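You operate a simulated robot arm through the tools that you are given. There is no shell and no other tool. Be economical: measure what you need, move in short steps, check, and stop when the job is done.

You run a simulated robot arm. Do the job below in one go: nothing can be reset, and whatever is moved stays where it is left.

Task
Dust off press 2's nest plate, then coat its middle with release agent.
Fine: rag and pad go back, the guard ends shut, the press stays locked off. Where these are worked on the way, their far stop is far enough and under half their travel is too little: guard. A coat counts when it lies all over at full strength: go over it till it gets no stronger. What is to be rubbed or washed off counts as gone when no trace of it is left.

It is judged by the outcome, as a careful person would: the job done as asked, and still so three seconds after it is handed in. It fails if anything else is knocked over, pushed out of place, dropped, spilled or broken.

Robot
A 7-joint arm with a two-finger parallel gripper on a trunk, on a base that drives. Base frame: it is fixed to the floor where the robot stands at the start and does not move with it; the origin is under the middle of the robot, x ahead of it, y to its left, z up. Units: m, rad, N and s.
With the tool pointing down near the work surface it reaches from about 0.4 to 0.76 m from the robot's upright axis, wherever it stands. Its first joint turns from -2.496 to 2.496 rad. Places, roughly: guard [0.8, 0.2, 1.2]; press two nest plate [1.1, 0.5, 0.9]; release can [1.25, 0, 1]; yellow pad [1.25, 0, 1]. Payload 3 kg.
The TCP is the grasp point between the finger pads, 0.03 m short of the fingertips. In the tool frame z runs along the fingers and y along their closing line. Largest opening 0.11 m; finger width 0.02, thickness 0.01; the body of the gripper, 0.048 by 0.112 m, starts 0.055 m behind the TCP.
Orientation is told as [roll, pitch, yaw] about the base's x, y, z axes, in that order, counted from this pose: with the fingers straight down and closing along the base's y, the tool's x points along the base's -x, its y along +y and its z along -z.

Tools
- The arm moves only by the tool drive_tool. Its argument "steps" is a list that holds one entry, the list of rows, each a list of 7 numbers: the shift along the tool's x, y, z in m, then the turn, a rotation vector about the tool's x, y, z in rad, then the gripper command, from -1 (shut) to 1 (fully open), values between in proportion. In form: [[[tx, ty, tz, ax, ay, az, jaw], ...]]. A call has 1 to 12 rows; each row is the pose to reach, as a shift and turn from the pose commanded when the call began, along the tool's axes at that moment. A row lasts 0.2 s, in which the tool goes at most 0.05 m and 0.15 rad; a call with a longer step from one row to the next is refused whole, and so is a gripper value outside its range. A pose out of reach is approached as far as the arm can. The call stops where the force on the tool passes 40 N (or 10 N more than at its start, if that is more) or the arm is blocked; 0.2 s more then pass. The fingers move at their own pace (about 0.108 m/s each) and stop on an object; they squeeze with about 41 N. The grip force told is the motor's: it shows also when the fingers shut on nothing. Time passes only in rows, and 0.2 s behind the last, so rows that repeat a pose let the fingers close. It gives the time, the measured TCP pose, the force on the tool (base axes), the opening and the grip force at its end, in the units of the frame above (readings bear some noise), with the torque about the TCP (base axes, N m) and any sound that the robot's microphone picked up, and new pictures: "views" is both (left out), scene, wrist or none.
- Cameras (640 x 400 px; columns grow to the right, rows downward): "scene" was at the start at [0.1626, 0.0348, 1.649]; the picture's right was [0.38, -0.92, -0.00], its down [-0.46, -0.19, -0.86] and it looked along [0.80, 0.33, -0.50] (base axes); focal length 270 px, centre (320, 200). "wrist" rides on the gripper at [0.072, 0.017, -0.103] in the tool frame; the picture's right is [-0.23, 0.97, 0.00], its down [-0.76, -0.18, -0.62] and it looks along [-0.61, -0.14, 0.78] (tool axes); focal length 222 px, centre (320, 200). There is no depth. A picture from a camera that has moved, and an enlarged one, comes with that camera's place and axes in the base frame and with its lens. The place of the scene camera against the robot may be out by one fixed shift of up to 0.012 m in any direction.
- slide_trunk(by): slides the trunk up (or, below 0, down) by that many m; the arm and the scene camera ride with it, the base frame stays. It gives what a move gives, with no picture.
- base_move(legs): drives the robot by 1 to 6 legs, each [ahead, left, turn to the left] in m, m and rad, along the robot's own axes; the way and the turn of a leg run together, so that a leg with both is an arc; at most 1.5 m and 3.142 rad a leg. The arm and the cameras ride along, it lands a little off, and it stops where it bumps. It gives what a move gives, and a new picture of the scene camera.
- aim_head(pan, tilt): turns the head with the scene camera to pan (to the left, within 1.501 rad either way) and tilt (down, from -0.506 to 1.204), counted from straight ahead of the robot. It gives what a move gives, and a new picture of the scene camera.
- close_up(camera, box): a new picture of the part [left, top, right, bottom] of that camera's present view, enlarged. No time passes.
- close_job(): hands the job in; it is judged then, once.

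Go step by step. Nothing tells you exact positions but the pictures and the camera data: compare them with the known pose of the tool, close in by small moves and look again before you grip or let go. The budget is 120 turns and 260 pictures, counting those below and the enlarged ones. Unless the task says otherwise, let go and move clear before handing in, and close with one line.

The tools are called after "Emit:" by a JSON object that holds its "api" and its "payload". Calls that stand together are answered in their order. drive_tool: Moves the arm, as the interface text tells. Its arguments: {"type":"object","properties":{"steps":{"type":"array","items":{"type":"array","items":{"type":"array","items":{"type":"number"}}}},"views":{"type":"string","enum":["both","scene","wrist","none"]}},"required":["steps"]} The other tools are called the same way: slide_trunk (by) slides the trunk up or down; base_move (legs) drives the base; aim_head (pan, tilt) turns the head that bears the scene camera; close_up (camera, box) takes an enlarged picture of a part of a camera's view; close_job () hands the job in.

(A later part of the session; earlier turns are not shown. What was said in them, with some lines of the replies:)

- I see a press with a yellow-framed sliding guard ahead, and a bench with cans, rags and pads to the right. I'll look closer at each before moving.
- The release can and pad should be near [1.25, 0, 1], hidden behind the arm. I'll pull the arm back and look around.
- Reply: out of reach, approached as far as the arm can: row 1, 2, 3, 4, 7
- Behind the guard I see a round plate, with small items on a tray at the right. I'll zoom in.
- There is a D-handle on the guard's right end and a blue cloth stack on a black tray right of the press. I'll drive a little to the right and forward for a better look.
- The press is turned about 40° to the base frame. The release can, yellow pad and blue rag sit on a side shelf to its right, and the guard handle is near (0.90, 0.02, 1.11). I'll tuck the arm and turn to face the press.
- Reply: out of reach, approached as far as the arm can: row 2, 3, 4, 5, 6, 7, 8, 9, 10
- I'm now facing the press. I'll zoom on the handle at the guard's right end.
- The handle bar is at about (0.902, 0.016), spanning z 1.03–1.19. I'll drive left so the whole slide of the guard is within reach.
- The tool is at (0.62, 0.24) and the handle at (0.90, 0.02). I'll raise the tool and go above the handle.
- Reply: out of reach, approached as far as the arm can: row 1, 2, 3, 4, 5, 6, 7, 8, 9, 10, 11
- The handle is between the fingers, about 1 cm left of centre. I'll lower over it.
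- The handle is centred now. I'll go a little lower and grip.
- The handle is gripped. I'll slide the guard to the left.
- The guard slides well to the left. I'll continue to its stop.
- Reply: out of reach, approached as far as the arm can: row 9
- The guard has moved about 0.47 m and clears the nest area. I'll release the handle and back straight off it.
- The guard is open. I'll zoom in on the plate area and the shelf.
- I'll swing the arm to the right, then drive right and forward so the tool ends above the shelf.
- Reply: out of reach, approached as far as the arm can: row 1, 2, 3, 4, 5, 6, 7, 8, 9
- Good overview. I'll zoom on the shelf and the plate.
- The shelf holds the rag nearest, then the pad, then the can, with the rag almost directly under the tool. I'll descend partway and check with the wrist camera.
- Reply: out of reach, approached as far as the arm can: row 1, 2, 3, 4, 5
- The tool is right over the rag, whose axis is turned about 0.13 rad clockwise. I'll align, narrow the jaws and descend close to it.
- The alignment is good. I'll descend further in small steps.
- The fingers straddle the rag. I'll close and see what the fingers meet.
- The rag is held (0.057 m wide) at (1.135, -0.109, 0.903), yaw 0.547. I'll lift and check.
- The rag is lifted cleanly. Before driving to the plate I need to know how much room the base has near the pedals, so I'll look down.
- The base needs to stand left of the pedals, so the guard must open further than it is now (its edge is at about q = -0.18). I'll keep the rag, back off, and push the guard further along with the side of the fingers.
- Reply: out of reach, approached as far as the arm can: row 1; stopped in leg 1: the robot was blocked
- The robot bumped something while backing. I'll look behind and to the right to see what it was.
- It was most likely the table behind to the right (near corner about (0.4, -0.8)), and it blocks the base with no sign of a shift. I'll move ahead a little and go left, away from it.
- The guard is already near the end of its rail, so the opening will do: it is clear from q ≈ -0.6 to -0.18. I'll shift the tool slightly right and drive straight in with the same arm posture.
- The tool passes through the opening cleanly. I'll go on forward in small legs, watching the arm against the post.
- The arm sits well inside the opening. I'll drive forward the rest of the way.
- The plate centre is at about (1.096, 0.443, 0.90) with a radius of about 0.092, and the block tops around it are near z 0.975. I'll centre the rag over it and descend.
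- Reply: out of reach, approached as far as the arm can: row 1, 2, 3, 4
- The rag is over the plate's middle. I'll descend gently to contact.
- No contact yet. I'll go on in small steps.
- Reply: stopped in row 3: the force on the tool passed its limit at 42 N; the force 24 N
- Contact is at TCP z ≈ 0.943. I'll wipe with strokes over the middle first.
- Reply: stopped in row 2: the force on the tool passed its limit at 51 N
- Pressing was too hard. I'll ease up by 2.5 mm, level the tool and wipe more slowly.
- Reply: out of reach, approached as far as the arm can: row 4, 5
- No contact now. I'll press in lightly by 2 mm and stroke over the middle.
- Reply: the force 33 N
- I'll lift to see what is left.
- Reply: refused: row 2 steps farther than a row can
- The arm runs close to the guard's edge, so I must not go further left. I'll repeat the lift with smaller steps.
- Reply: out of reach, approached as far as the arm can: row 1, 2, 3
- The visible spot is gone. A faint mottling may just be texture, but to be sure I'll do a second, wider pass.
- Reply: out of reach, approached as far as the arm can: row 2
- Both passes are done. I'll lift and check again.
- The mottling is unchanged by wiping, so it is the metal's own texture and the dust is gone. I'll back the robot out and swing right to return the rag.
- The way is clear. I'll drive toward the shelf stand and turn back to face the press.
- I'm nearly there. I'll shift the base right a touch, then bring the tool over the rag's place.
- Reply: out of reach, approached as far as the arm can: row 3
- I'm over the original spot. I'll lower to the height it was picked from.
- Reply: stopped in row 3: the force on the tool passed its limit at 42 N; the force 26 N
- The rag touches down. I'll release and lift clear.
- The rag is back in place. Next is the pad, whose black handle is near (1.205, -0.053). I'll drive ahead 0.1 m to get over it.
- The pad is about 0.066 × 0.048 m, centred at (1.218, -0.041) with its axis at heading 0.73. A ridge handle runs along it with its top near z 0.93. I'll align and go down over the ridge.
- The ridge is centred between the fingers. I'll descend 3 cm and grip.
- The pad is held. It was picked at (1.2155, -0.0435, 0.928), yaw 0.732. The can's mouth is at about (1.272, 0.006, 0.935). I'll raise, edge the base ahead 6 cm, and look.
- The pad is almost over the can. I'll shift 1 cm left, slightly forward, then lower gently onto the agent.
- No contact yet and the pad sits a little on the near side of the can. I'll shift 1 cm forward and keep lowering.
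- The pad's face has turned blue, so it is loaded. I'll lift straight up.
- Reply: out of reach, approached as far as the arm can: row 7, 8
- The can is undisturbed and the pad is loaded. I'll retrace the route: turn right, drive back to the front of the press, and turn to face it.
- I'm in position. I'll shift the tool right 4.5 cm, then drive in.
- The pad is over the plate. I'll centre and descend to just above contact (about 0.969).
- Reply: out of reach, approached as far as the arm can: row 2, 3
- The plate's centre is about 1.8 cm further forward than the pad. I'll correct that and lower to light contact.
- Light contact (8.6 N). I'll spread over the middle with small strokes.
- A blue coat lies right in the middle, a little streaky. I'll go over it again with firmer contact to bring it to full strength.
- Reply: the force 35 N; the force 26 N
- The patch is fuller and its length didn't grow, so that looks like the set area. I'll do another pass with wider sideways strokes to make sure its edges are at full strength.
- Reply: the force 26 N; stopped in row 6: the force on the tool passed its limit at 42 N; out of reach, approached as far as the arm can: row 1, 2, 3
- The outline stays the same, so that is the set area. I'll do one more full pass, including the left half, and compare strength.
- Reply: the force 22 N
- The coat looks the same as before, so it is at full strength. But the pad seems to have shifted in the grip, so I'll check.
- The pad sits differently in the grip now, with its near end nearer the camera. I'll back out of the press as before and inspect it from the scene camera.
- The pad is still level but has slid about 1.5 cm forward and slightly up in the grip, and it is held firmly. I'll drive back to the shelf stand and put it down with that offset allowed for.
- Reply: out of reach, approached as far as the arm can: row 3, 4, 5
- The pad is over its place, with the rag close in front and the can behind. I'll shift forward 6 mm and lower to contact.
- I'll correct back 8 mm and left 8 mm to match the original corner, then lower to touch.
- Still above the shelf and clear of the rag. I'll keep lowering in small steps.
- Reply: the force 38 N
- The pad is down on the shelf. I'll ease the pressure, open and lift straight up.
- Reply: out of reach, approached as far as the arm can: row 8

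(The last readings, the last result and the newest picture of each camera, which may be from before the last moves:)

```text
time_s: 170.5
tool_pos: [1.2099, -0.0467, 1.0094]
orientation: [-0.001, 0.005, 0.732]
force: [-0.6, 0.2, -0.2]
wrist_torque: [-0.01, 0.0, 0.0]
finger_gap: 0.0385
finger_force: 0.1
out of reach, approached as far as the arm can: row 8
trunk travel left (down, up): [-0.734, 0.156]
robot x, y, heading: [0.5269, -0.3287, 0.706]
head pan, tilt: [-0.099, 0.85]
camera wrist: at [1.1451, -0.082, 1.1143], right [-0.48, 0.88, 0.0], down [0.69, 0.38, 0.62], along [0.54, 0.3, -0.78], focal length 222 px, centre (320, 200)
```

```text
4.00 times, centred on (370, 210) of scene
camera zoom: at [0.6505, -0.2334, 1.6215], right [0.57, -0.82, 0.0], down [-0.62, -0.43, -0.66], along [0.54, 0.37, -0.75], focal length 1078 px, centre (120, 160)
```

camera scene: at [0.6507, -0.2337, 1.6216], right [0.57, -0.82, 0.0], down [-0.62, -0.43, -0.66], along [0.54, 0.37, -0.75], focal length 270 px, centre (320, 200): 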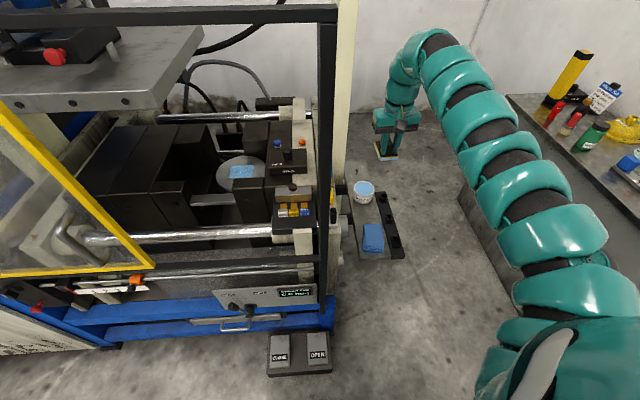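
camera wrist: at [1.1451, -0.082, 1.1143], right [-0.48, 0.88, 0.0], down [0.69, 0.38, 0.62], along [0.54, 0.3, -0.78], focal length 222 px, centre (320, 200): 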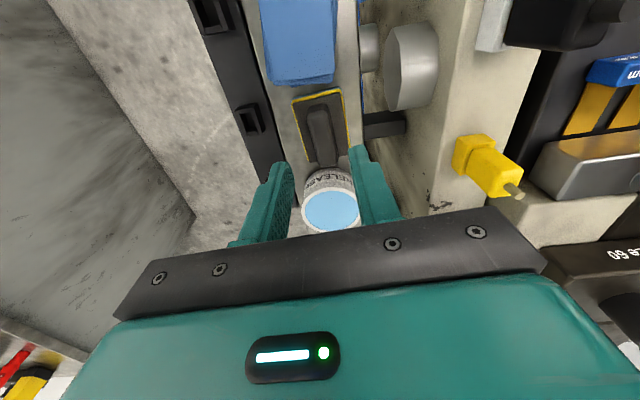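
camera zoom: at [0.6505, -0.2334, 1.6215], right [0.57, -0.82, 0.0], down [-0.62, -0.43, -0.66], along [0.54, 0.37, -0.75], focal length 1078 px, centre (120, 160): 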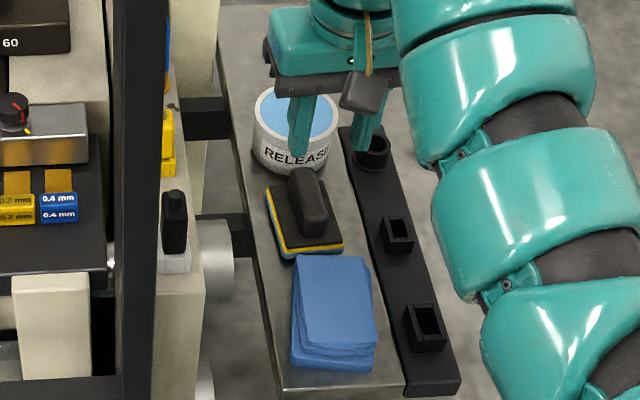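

The pad is back in its place and the can and rag are undisturbed. Next I'll close the guard: raise the tool, then drive back to the guard stand.

Emit:
{"api": "drive_tool", "payload": {"steps": [[[0.0, 0, -0.04, 0, 0, 0, 0], [0.0, 0, -0.08, 0, 0, 0, 0.4], [0.0, 0, -0.12, 0, 0, 0, 0.4], [0.0, 0, -0.15, 0, 0, 0, 0.4], [0.0, 0, -0.15, 0, 0, 0, 0.4]]], "views": "none"}}

Emit:
{"api": "base_move", "payload": {"legs": [[0, 0, -0.8], [-0.419, 0.066, 0], [0, 0, 0.775]]}}

Emit:
{"api": "aim_head", "payload": {"pan": 0.1, "tilt": 0.65}}

```text
time_s: 171.7
tool_pos: [1.2098, -0.0482, 1.1608]
orientation: [0.001, 0.002, 0.732]
force: [-0.2, 0.1, 0.0]
wrist_torque: [-0.04, 0.0, 0.0]
finger_gap: 0.0772
finger_force: 0.1
out of reach, approached as far as the arm can: row 1, 2
trunk travel left (down, up): [-0.734, 0.156]
robot x, y, heading: [0.5228, -0.3308, 0.703]
head pan, tilt: [-0.099, 0.85]
```

```text
time_s: 178.4
tool_pos: [0.8023, 0.0457, 1.1609]
orientation: [0.001, 0.002, 0.723]
force: [0.1, 0.0, -0.3]
wrist_torque: [0.0, 0.01, 0.03]
finger_gap: 0.0769
finger_force: 0.1
trunk travel left (down, up): [-0.734, 0.156]
robot x, y, heading: [0.1193, -0.2293, 0.69]
head pan, tilt: [-0.099, 0.85]
camera scene: at [0.242, -0.1338, 1.6215], right [0.56, -0.83, 0.0], down [-0.62, -0.42, -0.66], along [0.55, 0.37, -0.75], focal length 270 px, centre (320, 200)
```

scene: 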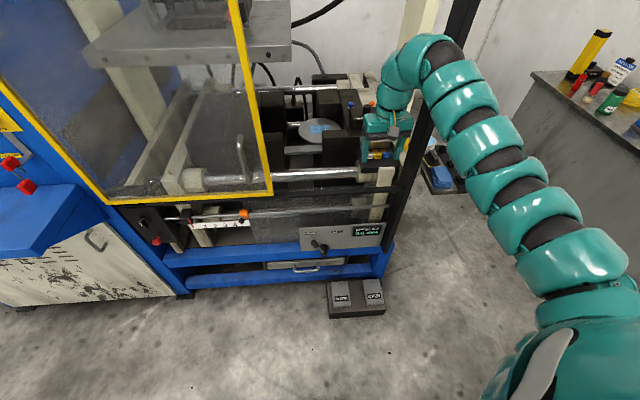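

```text
time_s: 179.2
tool_pos: [0.8036, 0.0479, 1.1617]
orientation: [0.0, 0.0, 0.723]
force: [-0.1, 1.1, -0.4]
wrist_torque: [0.01, 0.0, -0.01]
finger_gap: 0.077
finger_force: 0.0
trunk travel left (down, up): [-0.734, 0.156]
robot x, y, heading: [0.1189, -0.2262, 0.693]
head pan, tilt: [0.099, 0.649]
camera scene: at [0.2383, -0.1162, 1.6381], right [0.71, -0.7, 0.0], down [-0.43, -0.43, -0.8], along [0.56, 0.57, -0.61], focal length 270 px, centre (320, 200)
```

scene: 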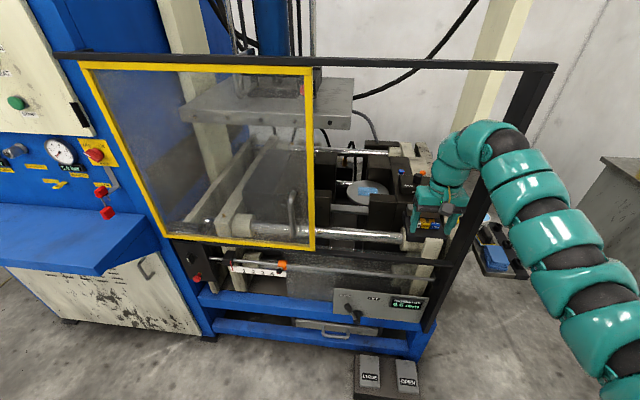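

The guard is where I left it. I'll move the tool left in front of the handle, staying back from it.

Emit:
{"api": "drive_tool", "payload": {"steps": [[[0.025, 0.02, 0, 0, 0, 0.02, 0.4], [0.04, 0.06, 0, 0, 0, 0.043, 0.4], [0.04, 0.105, 0, 0, 0, 0.043, 0.4], [0.04, 0.15, 0, 0, 0, 0.043, 0.4], [0.04, 0.195, 0, 0, 0, 0.043, 0.4], [0.036, 0.24, 0, 0, 0, 0.043, 0.4], [0.032, 0.285, 0, 0, 0, 0.043, 0.4], [0.028, 0.33, 0, 0, 0, 0.043, 0.4], [0.024, 0.3796, 0, 0, 0, 0.043, 0.4], [0.024, 0.3796, 0, 0, 0, 0.043, 0.4]]]}}

```text
time_s: 181.3
tool_pos: [0.5388, 0.3132, 1.1649]
orientation: [0.002, 0.0, 0.68]
force: [0.4, 0.5, 0.3]
wrist_torque: [0.01, 0.02, 0.0]
finger_gap: 0.0772
finger_force: 0.1
out of reach, approached as far as the arm can: row 1, 2, 3, 4, 5
trunk travel left (down, up): [-0.734, 0.156]
robot x, y, heading: [0.1167, -0.2318, 0.689]
head pan, tilt: [0.099, 0.649]
camera scene: at [0.2389, -0.1173, 1.6382], right [0.71, -0.7, 0.0], down [-0.43, -0.43, -0.8], along [0.56, 0.57, -0.6], focal length 270 px, centre (320, 200)
camera wrist: at [0.4711, 0.2812, 1.2682], right [-0.43, 0.9, 0.0], down [0.71, 0.34, 0.62], along [0.56, 0.27, -0.78], focal length 222 px, centre (320, 200)
```

scene: 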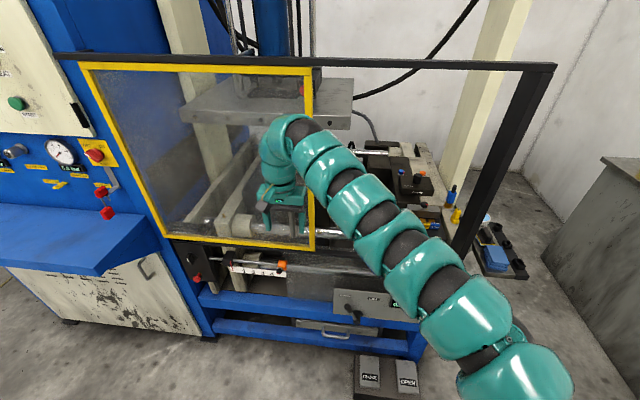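
wrist: 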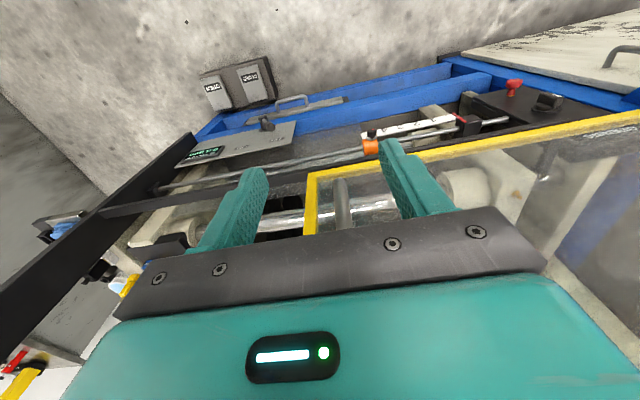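

The handle bar is between the fingers. I'll advance and grip.

Emit:
{"api": "drive_tool", "payload": {"steps": [[[-0.03, 0.004, 0.004, 0, 0, 0, 0.4], [-0.06, 0.004, 0.004, 0, 0, 0, 0.4], [-0.085, 0.004, 0.004, 0, 0, 0, 0.4], [-0.085, 0.004, 0.004, 0, 0, 0, -1], [-0.085, 0.004, 0.004, 0, 0, 0, -1], [-0.085, 0.004, 0.004, 0, 0, 0, -1]]], "views": "wrist"}}

```text
time_s: 182.8
tool_pos: [0.597, 0.3352, 1.1523]
orientation: [0.0, 0.001, 0.679]
force: [-0.7, -0.6, -0.5]
wrist_torque: [0.02, -0.01, -0.01]
finger_gap: 0.0001
finger_force: 37.8
out of reach, approached as far as the arm can: row 2, 3, 4, 5, 6
trunk travel left (down, up): [-0.734, 0.156]
robot x, y, heading: [0.1159, -0.2295, 0.691]
head pan, tilt: [0.099, 0.649]
camera wrist: at [0.5307, 0.3033, 1.257], right [-0.44, 0.9, 0.0], down [0.7, 0.34, 0.62], along [0.56, 0.27, -0.78], focal length 222 px, centre (320, 200)
```

wrist: 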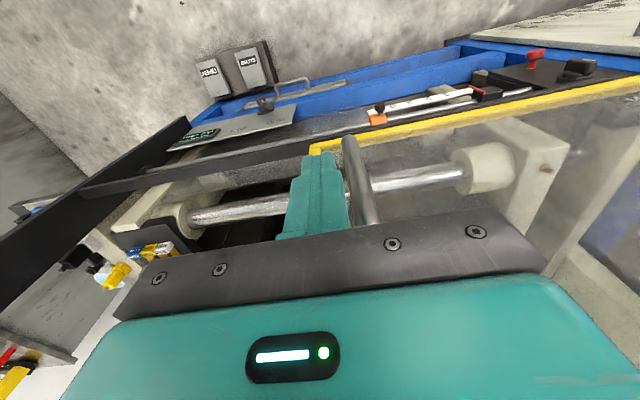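

The arm ran out of reach and closed beside the bar. I'll back off, open, and move the base a little left and ahead.

Emit:
{"api": "drive_tool", "payload": {"steps": [[[0.03, 0, 0, 0, 0, 0, -1], [0.06, 0, 0, 0, 0, 0, 0.4], [0.08, 0, 0, 0, 0, 0, 0.4], [0.08, 0, 0, 0, 0, 0, 0.4]]], "views": "none"}}

Emit:
{"api": "base_move", "payload": {"legs": [[0.03, 0.05, 0]]}}

Emit:
{"api": "close_up", "payload": {"camera": "wrist", "box": [0, 0, 640, 400]}}

```text
time_s: 183.8
tool_pos: [0.5352, 0.2865, 1.1487]
orientation: [0.0, 0.002, 0.679]
force: [-0.5, 1.2, 0.0]
wrist_torque: [-0.02, -0.05, 0.02]
finger_gap: 0.0773
finger_force: 0.1
trunk travel left (down, up): [-0.734, 0.156]
robot x, y, heading: [0.1155, -0.2273, 0.69]
head pan, tilt: [0.099, 0.649]
```

```text
time_s: 184.7
tool_pos: [0.5289, 0.3467, 1.15]
orientation: [0.001, 0.001, 0.679]
force: [-0.6, 0.6, 0.1]
wrist_torque: [-0.05, -0.01, -0.01]
finger_gap: 0.077
finger_force: 0.0
trunk travel left (down, up): [-0.734, 0.156]
robot x, y, heading: [0.1061, -0.1678, 0.691]
head pan, tilt: [0.099, 0.649]
camera scene: at [0.2299, -0.055, 1.638], right [0.71, -0.7, 0.0], down [-0.43, -0.43, -0.8], along [0.56, 0.57, -0.61], focal length 270 px, centre (320, 200)
```

scene: 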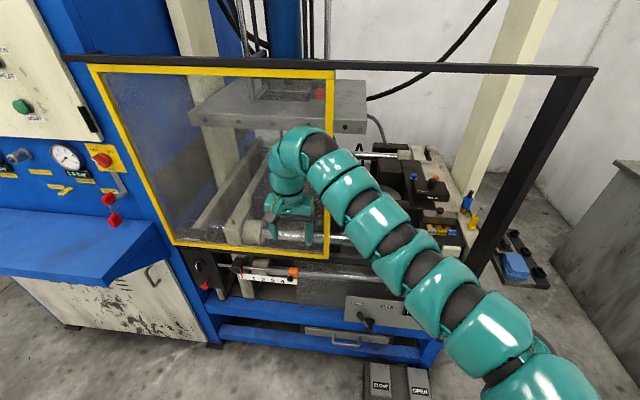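

```text
1.00 times, centred on (320, 200) of wrist (not enlarged: the box is as wide or as high as the picture)
camera zoom: at [0.4618, 0.3147, 1.2542], right [-0.43, 0.9, 0.0], down [0.71, 0.34, 0.62], along [0.56, 0.27, -0.78], focal length 222 px, centre (320, 200)
```

zoom: 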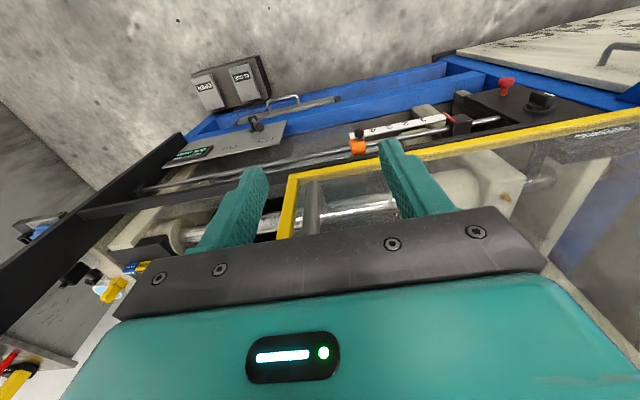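

The handle is now reachable. I'll shift right 2.7 cm and advance.

Emit:
{"api": "drive_tool", "payload": {"steps": [[[0, -0.027, 0, 0, 0, 0, 0.4], [-0.025, -0.027, 0, 0, 0, 0, 0.4], [-0.05, -0.027, 0, 0, 0, 0, 0.4], [-0.072, -0.027, 0, 0, 0, 0, 0.4], [-0.072, -0.027, 0, 0, 0, 0, 0.4]]], "views": "wrist"}}

```text
time_s: 185.9
tool_pos: [0.6036, 0.3693, 1.1505]
orientation: [0.003, 0.0, 0.678]
force: [0.2, 0.0, -0.7]
wrist_torque: [-0.01, 0.0, -0.03]
finger_gap: 0.077
finger_force: 0.1
trunk travel left (down, up): [-0.734, 0.156]
robot x, y, heading: [0.1059, -0.169, 0.693]
head pan, tilt: [0.099, 0.649]
camera wrist: at [0.5368, 0.3367, 1.2542], right [-0.43, 0.9, 0.0], down [0.71, 0.34, 0.62], along [0.56, 0.27, -0.78], focal length 222 px, centre (320, 200)
```

wrist: 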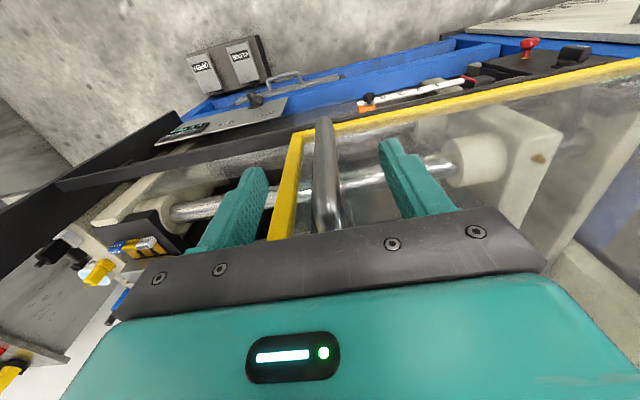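

The bar is centred. I'll grip and start sliding the guard shut with the arm.

Emit:
{"api": "drive_tool", "payload": {"steps": [[[0, 0, 0, 0, 0, 0, -1], [0, 0, 0, 0, 0, 0, -1], [0, 0, 0, 0, 0, 0, -1], [0, -0.03, 0, 0, 0, 0, -1], [0, -0.06, 0, 0, 0, 0, -1], [0, -0.09, 0, 0, 0, 0, -1], [0, -0.12, 0, 0, 0, 0, -1], [0, -0.15, 0, 0, 0, 0, -1], [0, -0.18, 0, 0, 0, 0, -1], [0, -0.21, 0, 0, 0, 0, -1], [0, -0.24, 0, 0, 0, 0, -1]]], "views": "scene"}}

```text
time_s: 188.3
tool_pos: [0.7527, 0.1797, 1.1496]
orientation: [-0.001, 0.006, 0.678]
force: [-7.2, -7.4, -11.1]
wrist_torque: [0.21, -0.05, -0.15]
finger_gap: 0.018
finger_force: 44.8
trunk travel left (down, up): [-0.734, 0.156]
robot x, y, heading: [0.1109, -0.1742, 0.691]
head pan, tilt: [0.099, 0.649]
camera scene: at [0.2306, -0.0585, 1.6381], right [0.71, -0.7, 0.0], down [-0.43, -0.43, -0.8], along [0.56, 0.57, -0.6], focal length 270 px, centre (320, 200)
```

scene: 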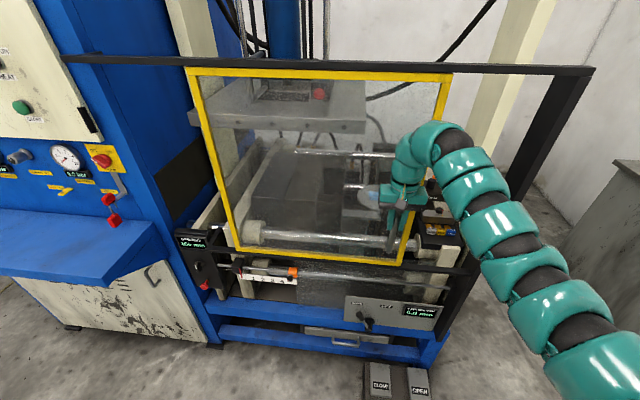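

The guard is moving shut. I'll let the base move right while the arm holds the handle.

Emit:
{"api": "base_move", "payload": {"legs": [[0, -0.12, 0]]}}

Emit:
{"api": "drive_tool", "payload": {"steps": [[[0, -0.025, 0, 0, 0, 0, -1], [0, -0.05, 0, 0, 0, 0, -1], [0, -0.075, 0, 0, 0, 0, -1], [0, -0.1, 0, 0, 0, 0, -1], [0, -0.115, 0, 0, 0, 0, -1]]], "views": "both"}}

```text
time_s: 189.5
tool_pos: [0.815, 0.101, 1.1501]
orientation: [0.002, 0.008, 0.68]
force: [0.3, -3.4, 6.4]
wrist_torque: [0.08, 0.23, 0.27]
finger_gap: 0.0178
finger_force: 45.4
trunk travel left (down, up): [-0.734, 0.156]
robot x, y, heading: [0.1722, -0.2514, 0.691]
head pan, tilt: [0.099, 0.649]
stopped in leg 1: the force on the tool passed its limit at 41 N (the readings are from after the stop); the commanded pose is now the measured one
camera scene: at [0.2957, -0.1386, 1.6386], right [0.71, -0.7, 0.0], down [-0.43, -0.43, -0.8], along [0.56, 0.57, -0.6], focal length 270 px, centre (320, 200)
```

scene: 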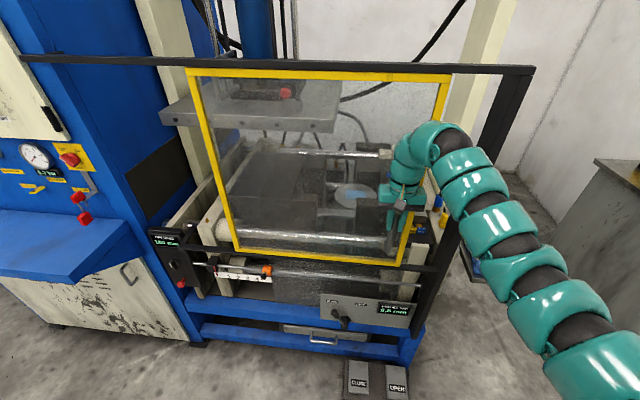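

```text
time_s: 190.4
tool_pos: [0.8691, 0.034, 1.1499]
orientation: [0.001, 0.021, 0.679]
force: [-3.5, -7.7, -5.2]
wrist_torque: [0.63, -0.92, -0.26]
finger_gap: 0.0178
finger_force: 44.9
trunk travel left (down, up): [-0.734, 0.156]
robot x, y, heading: [0.1717, -0.2517, 0.695]
head pan, tilt: [0.099, 0.649]
stopped in row 4: the force on the tool passed its limit at 41 N (the readings are from after the stop); the commanded pose is now the measured one
camera scene: at [0.296, -0.1394, 1.6385], right [0.71, -0.71, 0.0], down [-0.43, -0.43, -0.8], along [0.56, 0.57, -0.6], focal length 270 px, centre (320, 200)
camera wrist: at [0.8036, 0.0029, 1.2559], right [-0.43, 0.9, 0.0], down [0.71, 0.35, 0.61], along [0.55, 0.26, -0.79], focal length 222 px, centre (320, 200)
```

scene: 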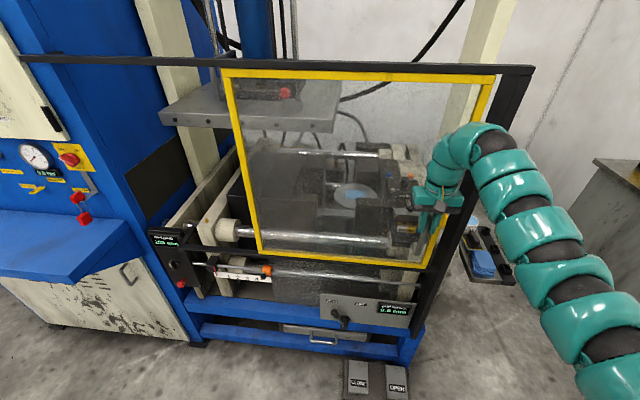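
wrist: 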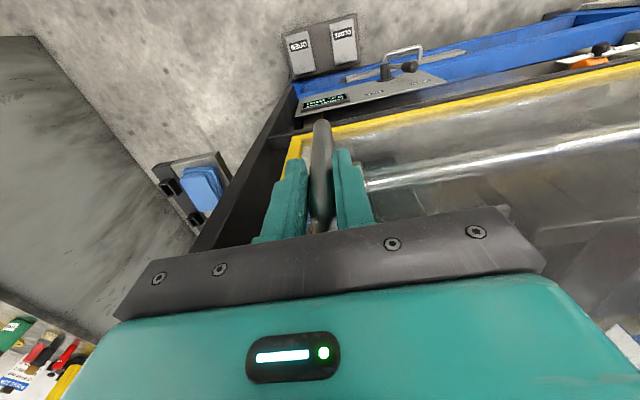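

The guard is nearly shut, with about 3 cm left. I'll level the tool and push the rest gently.

Emit:
{"api": "drive_tool", "payload": {"steps": [[[0, -0.008, 0, 0, -0.02, 0, -1], [0, -0.018, 0, 0, -0.02, 0, -1], [0, -0.028, 0, 0, -0.02, 0, -1], [0, -0.036, 0, 0, -0.02, 0, -1], [0, -0.042, 0, 0, -0.02, 0, -1]]], "views": "both"}}

```text
time_s: 191.6
tool_pos: [0.8891, 0.007, 1.1503]
orientation: [0.001, 0.0, 0.686]
force: [-19.8, 8.2, 1.6]
wrist_torque: [-0.67, 0.38, -0.07]
finger_gap: 0.0179
finger_force: 45.0
trunk travel left (down, up): [-0.734, 0.156]
robot x, y, heading: [0.1744, -0.2477, 0.691]
head pan, tilt: [0.099, 0.649]
camera scene: at [0.2918, -0.1359, 1.6384], right [0.71, -0.7, 0.0], down [-0.42, -0.43, -0.8], along [0.56, 0.57, -0.6], focal length 270 px, centre (320, 200)
camera wrist: at [0.8228, -0.025, 1.2542], right [-0.44, 0.9, 0.0], down [0.7, 0.34, 0.62], along [0.56, 0.28, -0.78], focal length 222 px, centre (320, 200)
```

scene: 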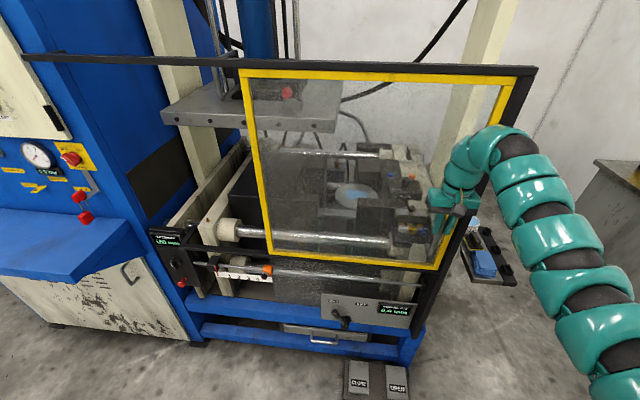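
wrist: 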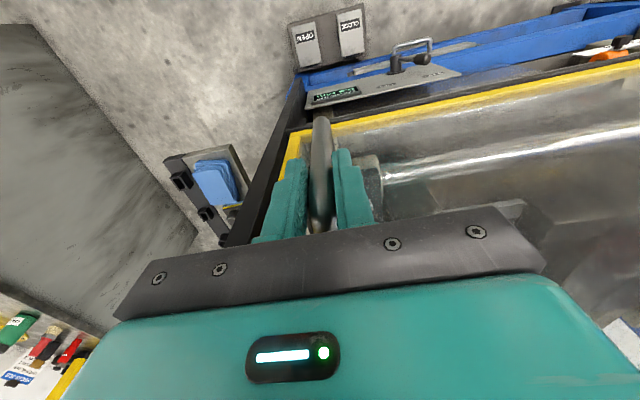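

The handle is back at its starting place and against its stop, so the guard is shut. I'll release and back off.

Emit:
{"api": "drive_tool", "payload": {"steps": [[[0, 0, 0, 0, 0, 0, 0.4], [0, 0, 0, 0, 0, 0, 0.4], [0, 0, 0, 0, 0, 0, 0.4], [0.03, 0, 0, 0, 0, 0, 0.4], [0.06, 0, 0, 0, 0, 0, 0.4], [0.09, 0, 0, 0, 0, 0, 0.4], [0.1, 0, 0, 0, 0, 0, 0.4]]], "views": "none"}}

Emit:
{"api": "base_move", "payload": {"legs": [[-0.1, 0, 0]]}}

Emit:
{"api": "close_up", "payload": {"camera": "scene", "box": [220, 40, 560, 290]}}

Emit:
{"api": "aim_head", "payload": {"pan": 0.8, "tilt": 0.5}}

```text
time_s: 193.2
tool_pos: [0.8791, -0.0083, 1.1491]
orientation: [0.001, 0.001, 0.68]
force: [0.2, -0.8, 0.1]
wrist_torque: [0.01, -0.04, 0.03]
finger_gap: 0.077
finger_force: 0.1
out of reach, approached as far as the arm can: row 4, 5, 6, 7
trunk travel left (down, up): [-0.734, 0.156]
robot x, y, heading: [0.1756, -0.2514, 0.688]
head pan, tilt: [0.099, 0.649]
```

```text
time_s: 194.4
tool_pos: [0.8003, -0.076, 1.1495]
orientation: [0.003, 0.0, 0.68]
force: [-0.1, 0.1, -0.3]
wrist_torque: [0.0, 0.01, 0.01]
finger_gap: 0.077
finger_force: 0.2
trunk travel left (down, up): [-0.734, 0.156]
robot x, y, heading: [0.0918, -0.3133, 0.685]
head pan, tilt: [0.099, 0.649]
camera scene: at [0.2162, -0.2035, 1.6384], right [0.71, -0.71, 0.0], down [-0.43, -0.43, -0.8], along [0.56, 0.56, -0.6], focal length 270 px, centre (320, 200)
```

scene: 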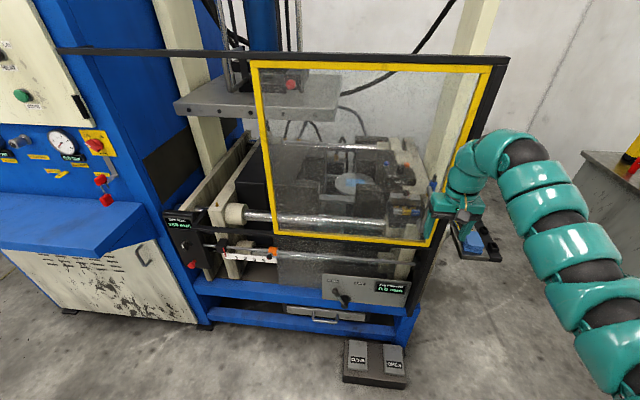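

```text
1.60 times, centred on (390, 165) of scene
camera zoom: at [0.2162, -0.2035, 1.6384], right [0.71, -0.71, 0.0], down [-0.43, -0.43, -0.8], along [0.56, 0.56, -0.6], focal length 431 px, centre (208, 256)
```

zoom: 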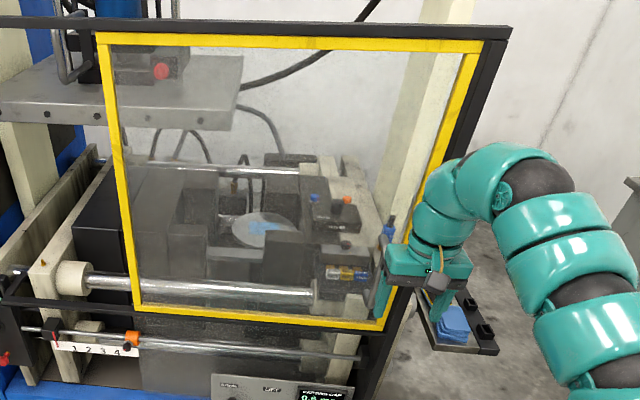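

```text
time_s: 195.5
tool_pos: [0.8023, -0.075, 1.1481]
orientation: [0.002, -0.001, 0.679]
force: [0.0, 0.1, -0.5]
wrist_torque: [-0.02, 0.01, -0.03]
finger_gap: 0.0769
finger_force: 0.1
trunk travel left (down, up): [-0.734, 0.156]
robot x, y, heading: [0.0935, -0.3127, 0.683]
head pan, tilt: [0.799, 0.499]
camera scene: at [0.1642, -0.173, 1.6515], right [1.0, -0.09, 0.0], down [-0.04, -0.48, -0.88], along [0.07, 0.87, -0.48], focal length 270 px, centre (320, 200)
```

scene: 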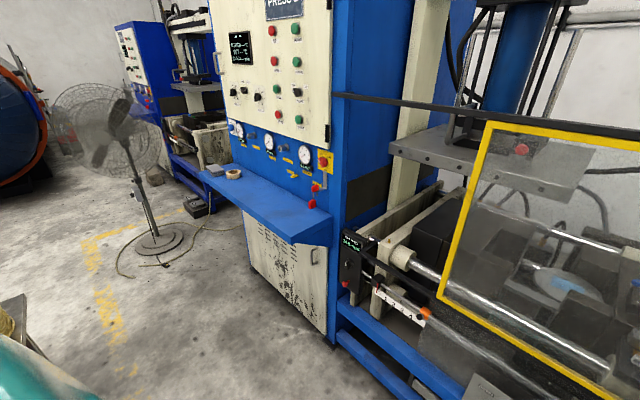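

The guard is shut, the lockout is untouched, the rag and pad are back, and the arm is clear. I'll hand in.

Emit:
{"api": "close_job", "payload": {}}

```text
The job is handed in.
```

Press 2's nest plate is dusted, its middle is coated with release agent at full strength, the rag and pad are back on the shelf, the guard is shut and the lockout is untouched. While backing up, the base bumped something behind it, probably the table; I could not see the spot, so I can't rule out that something moved there.
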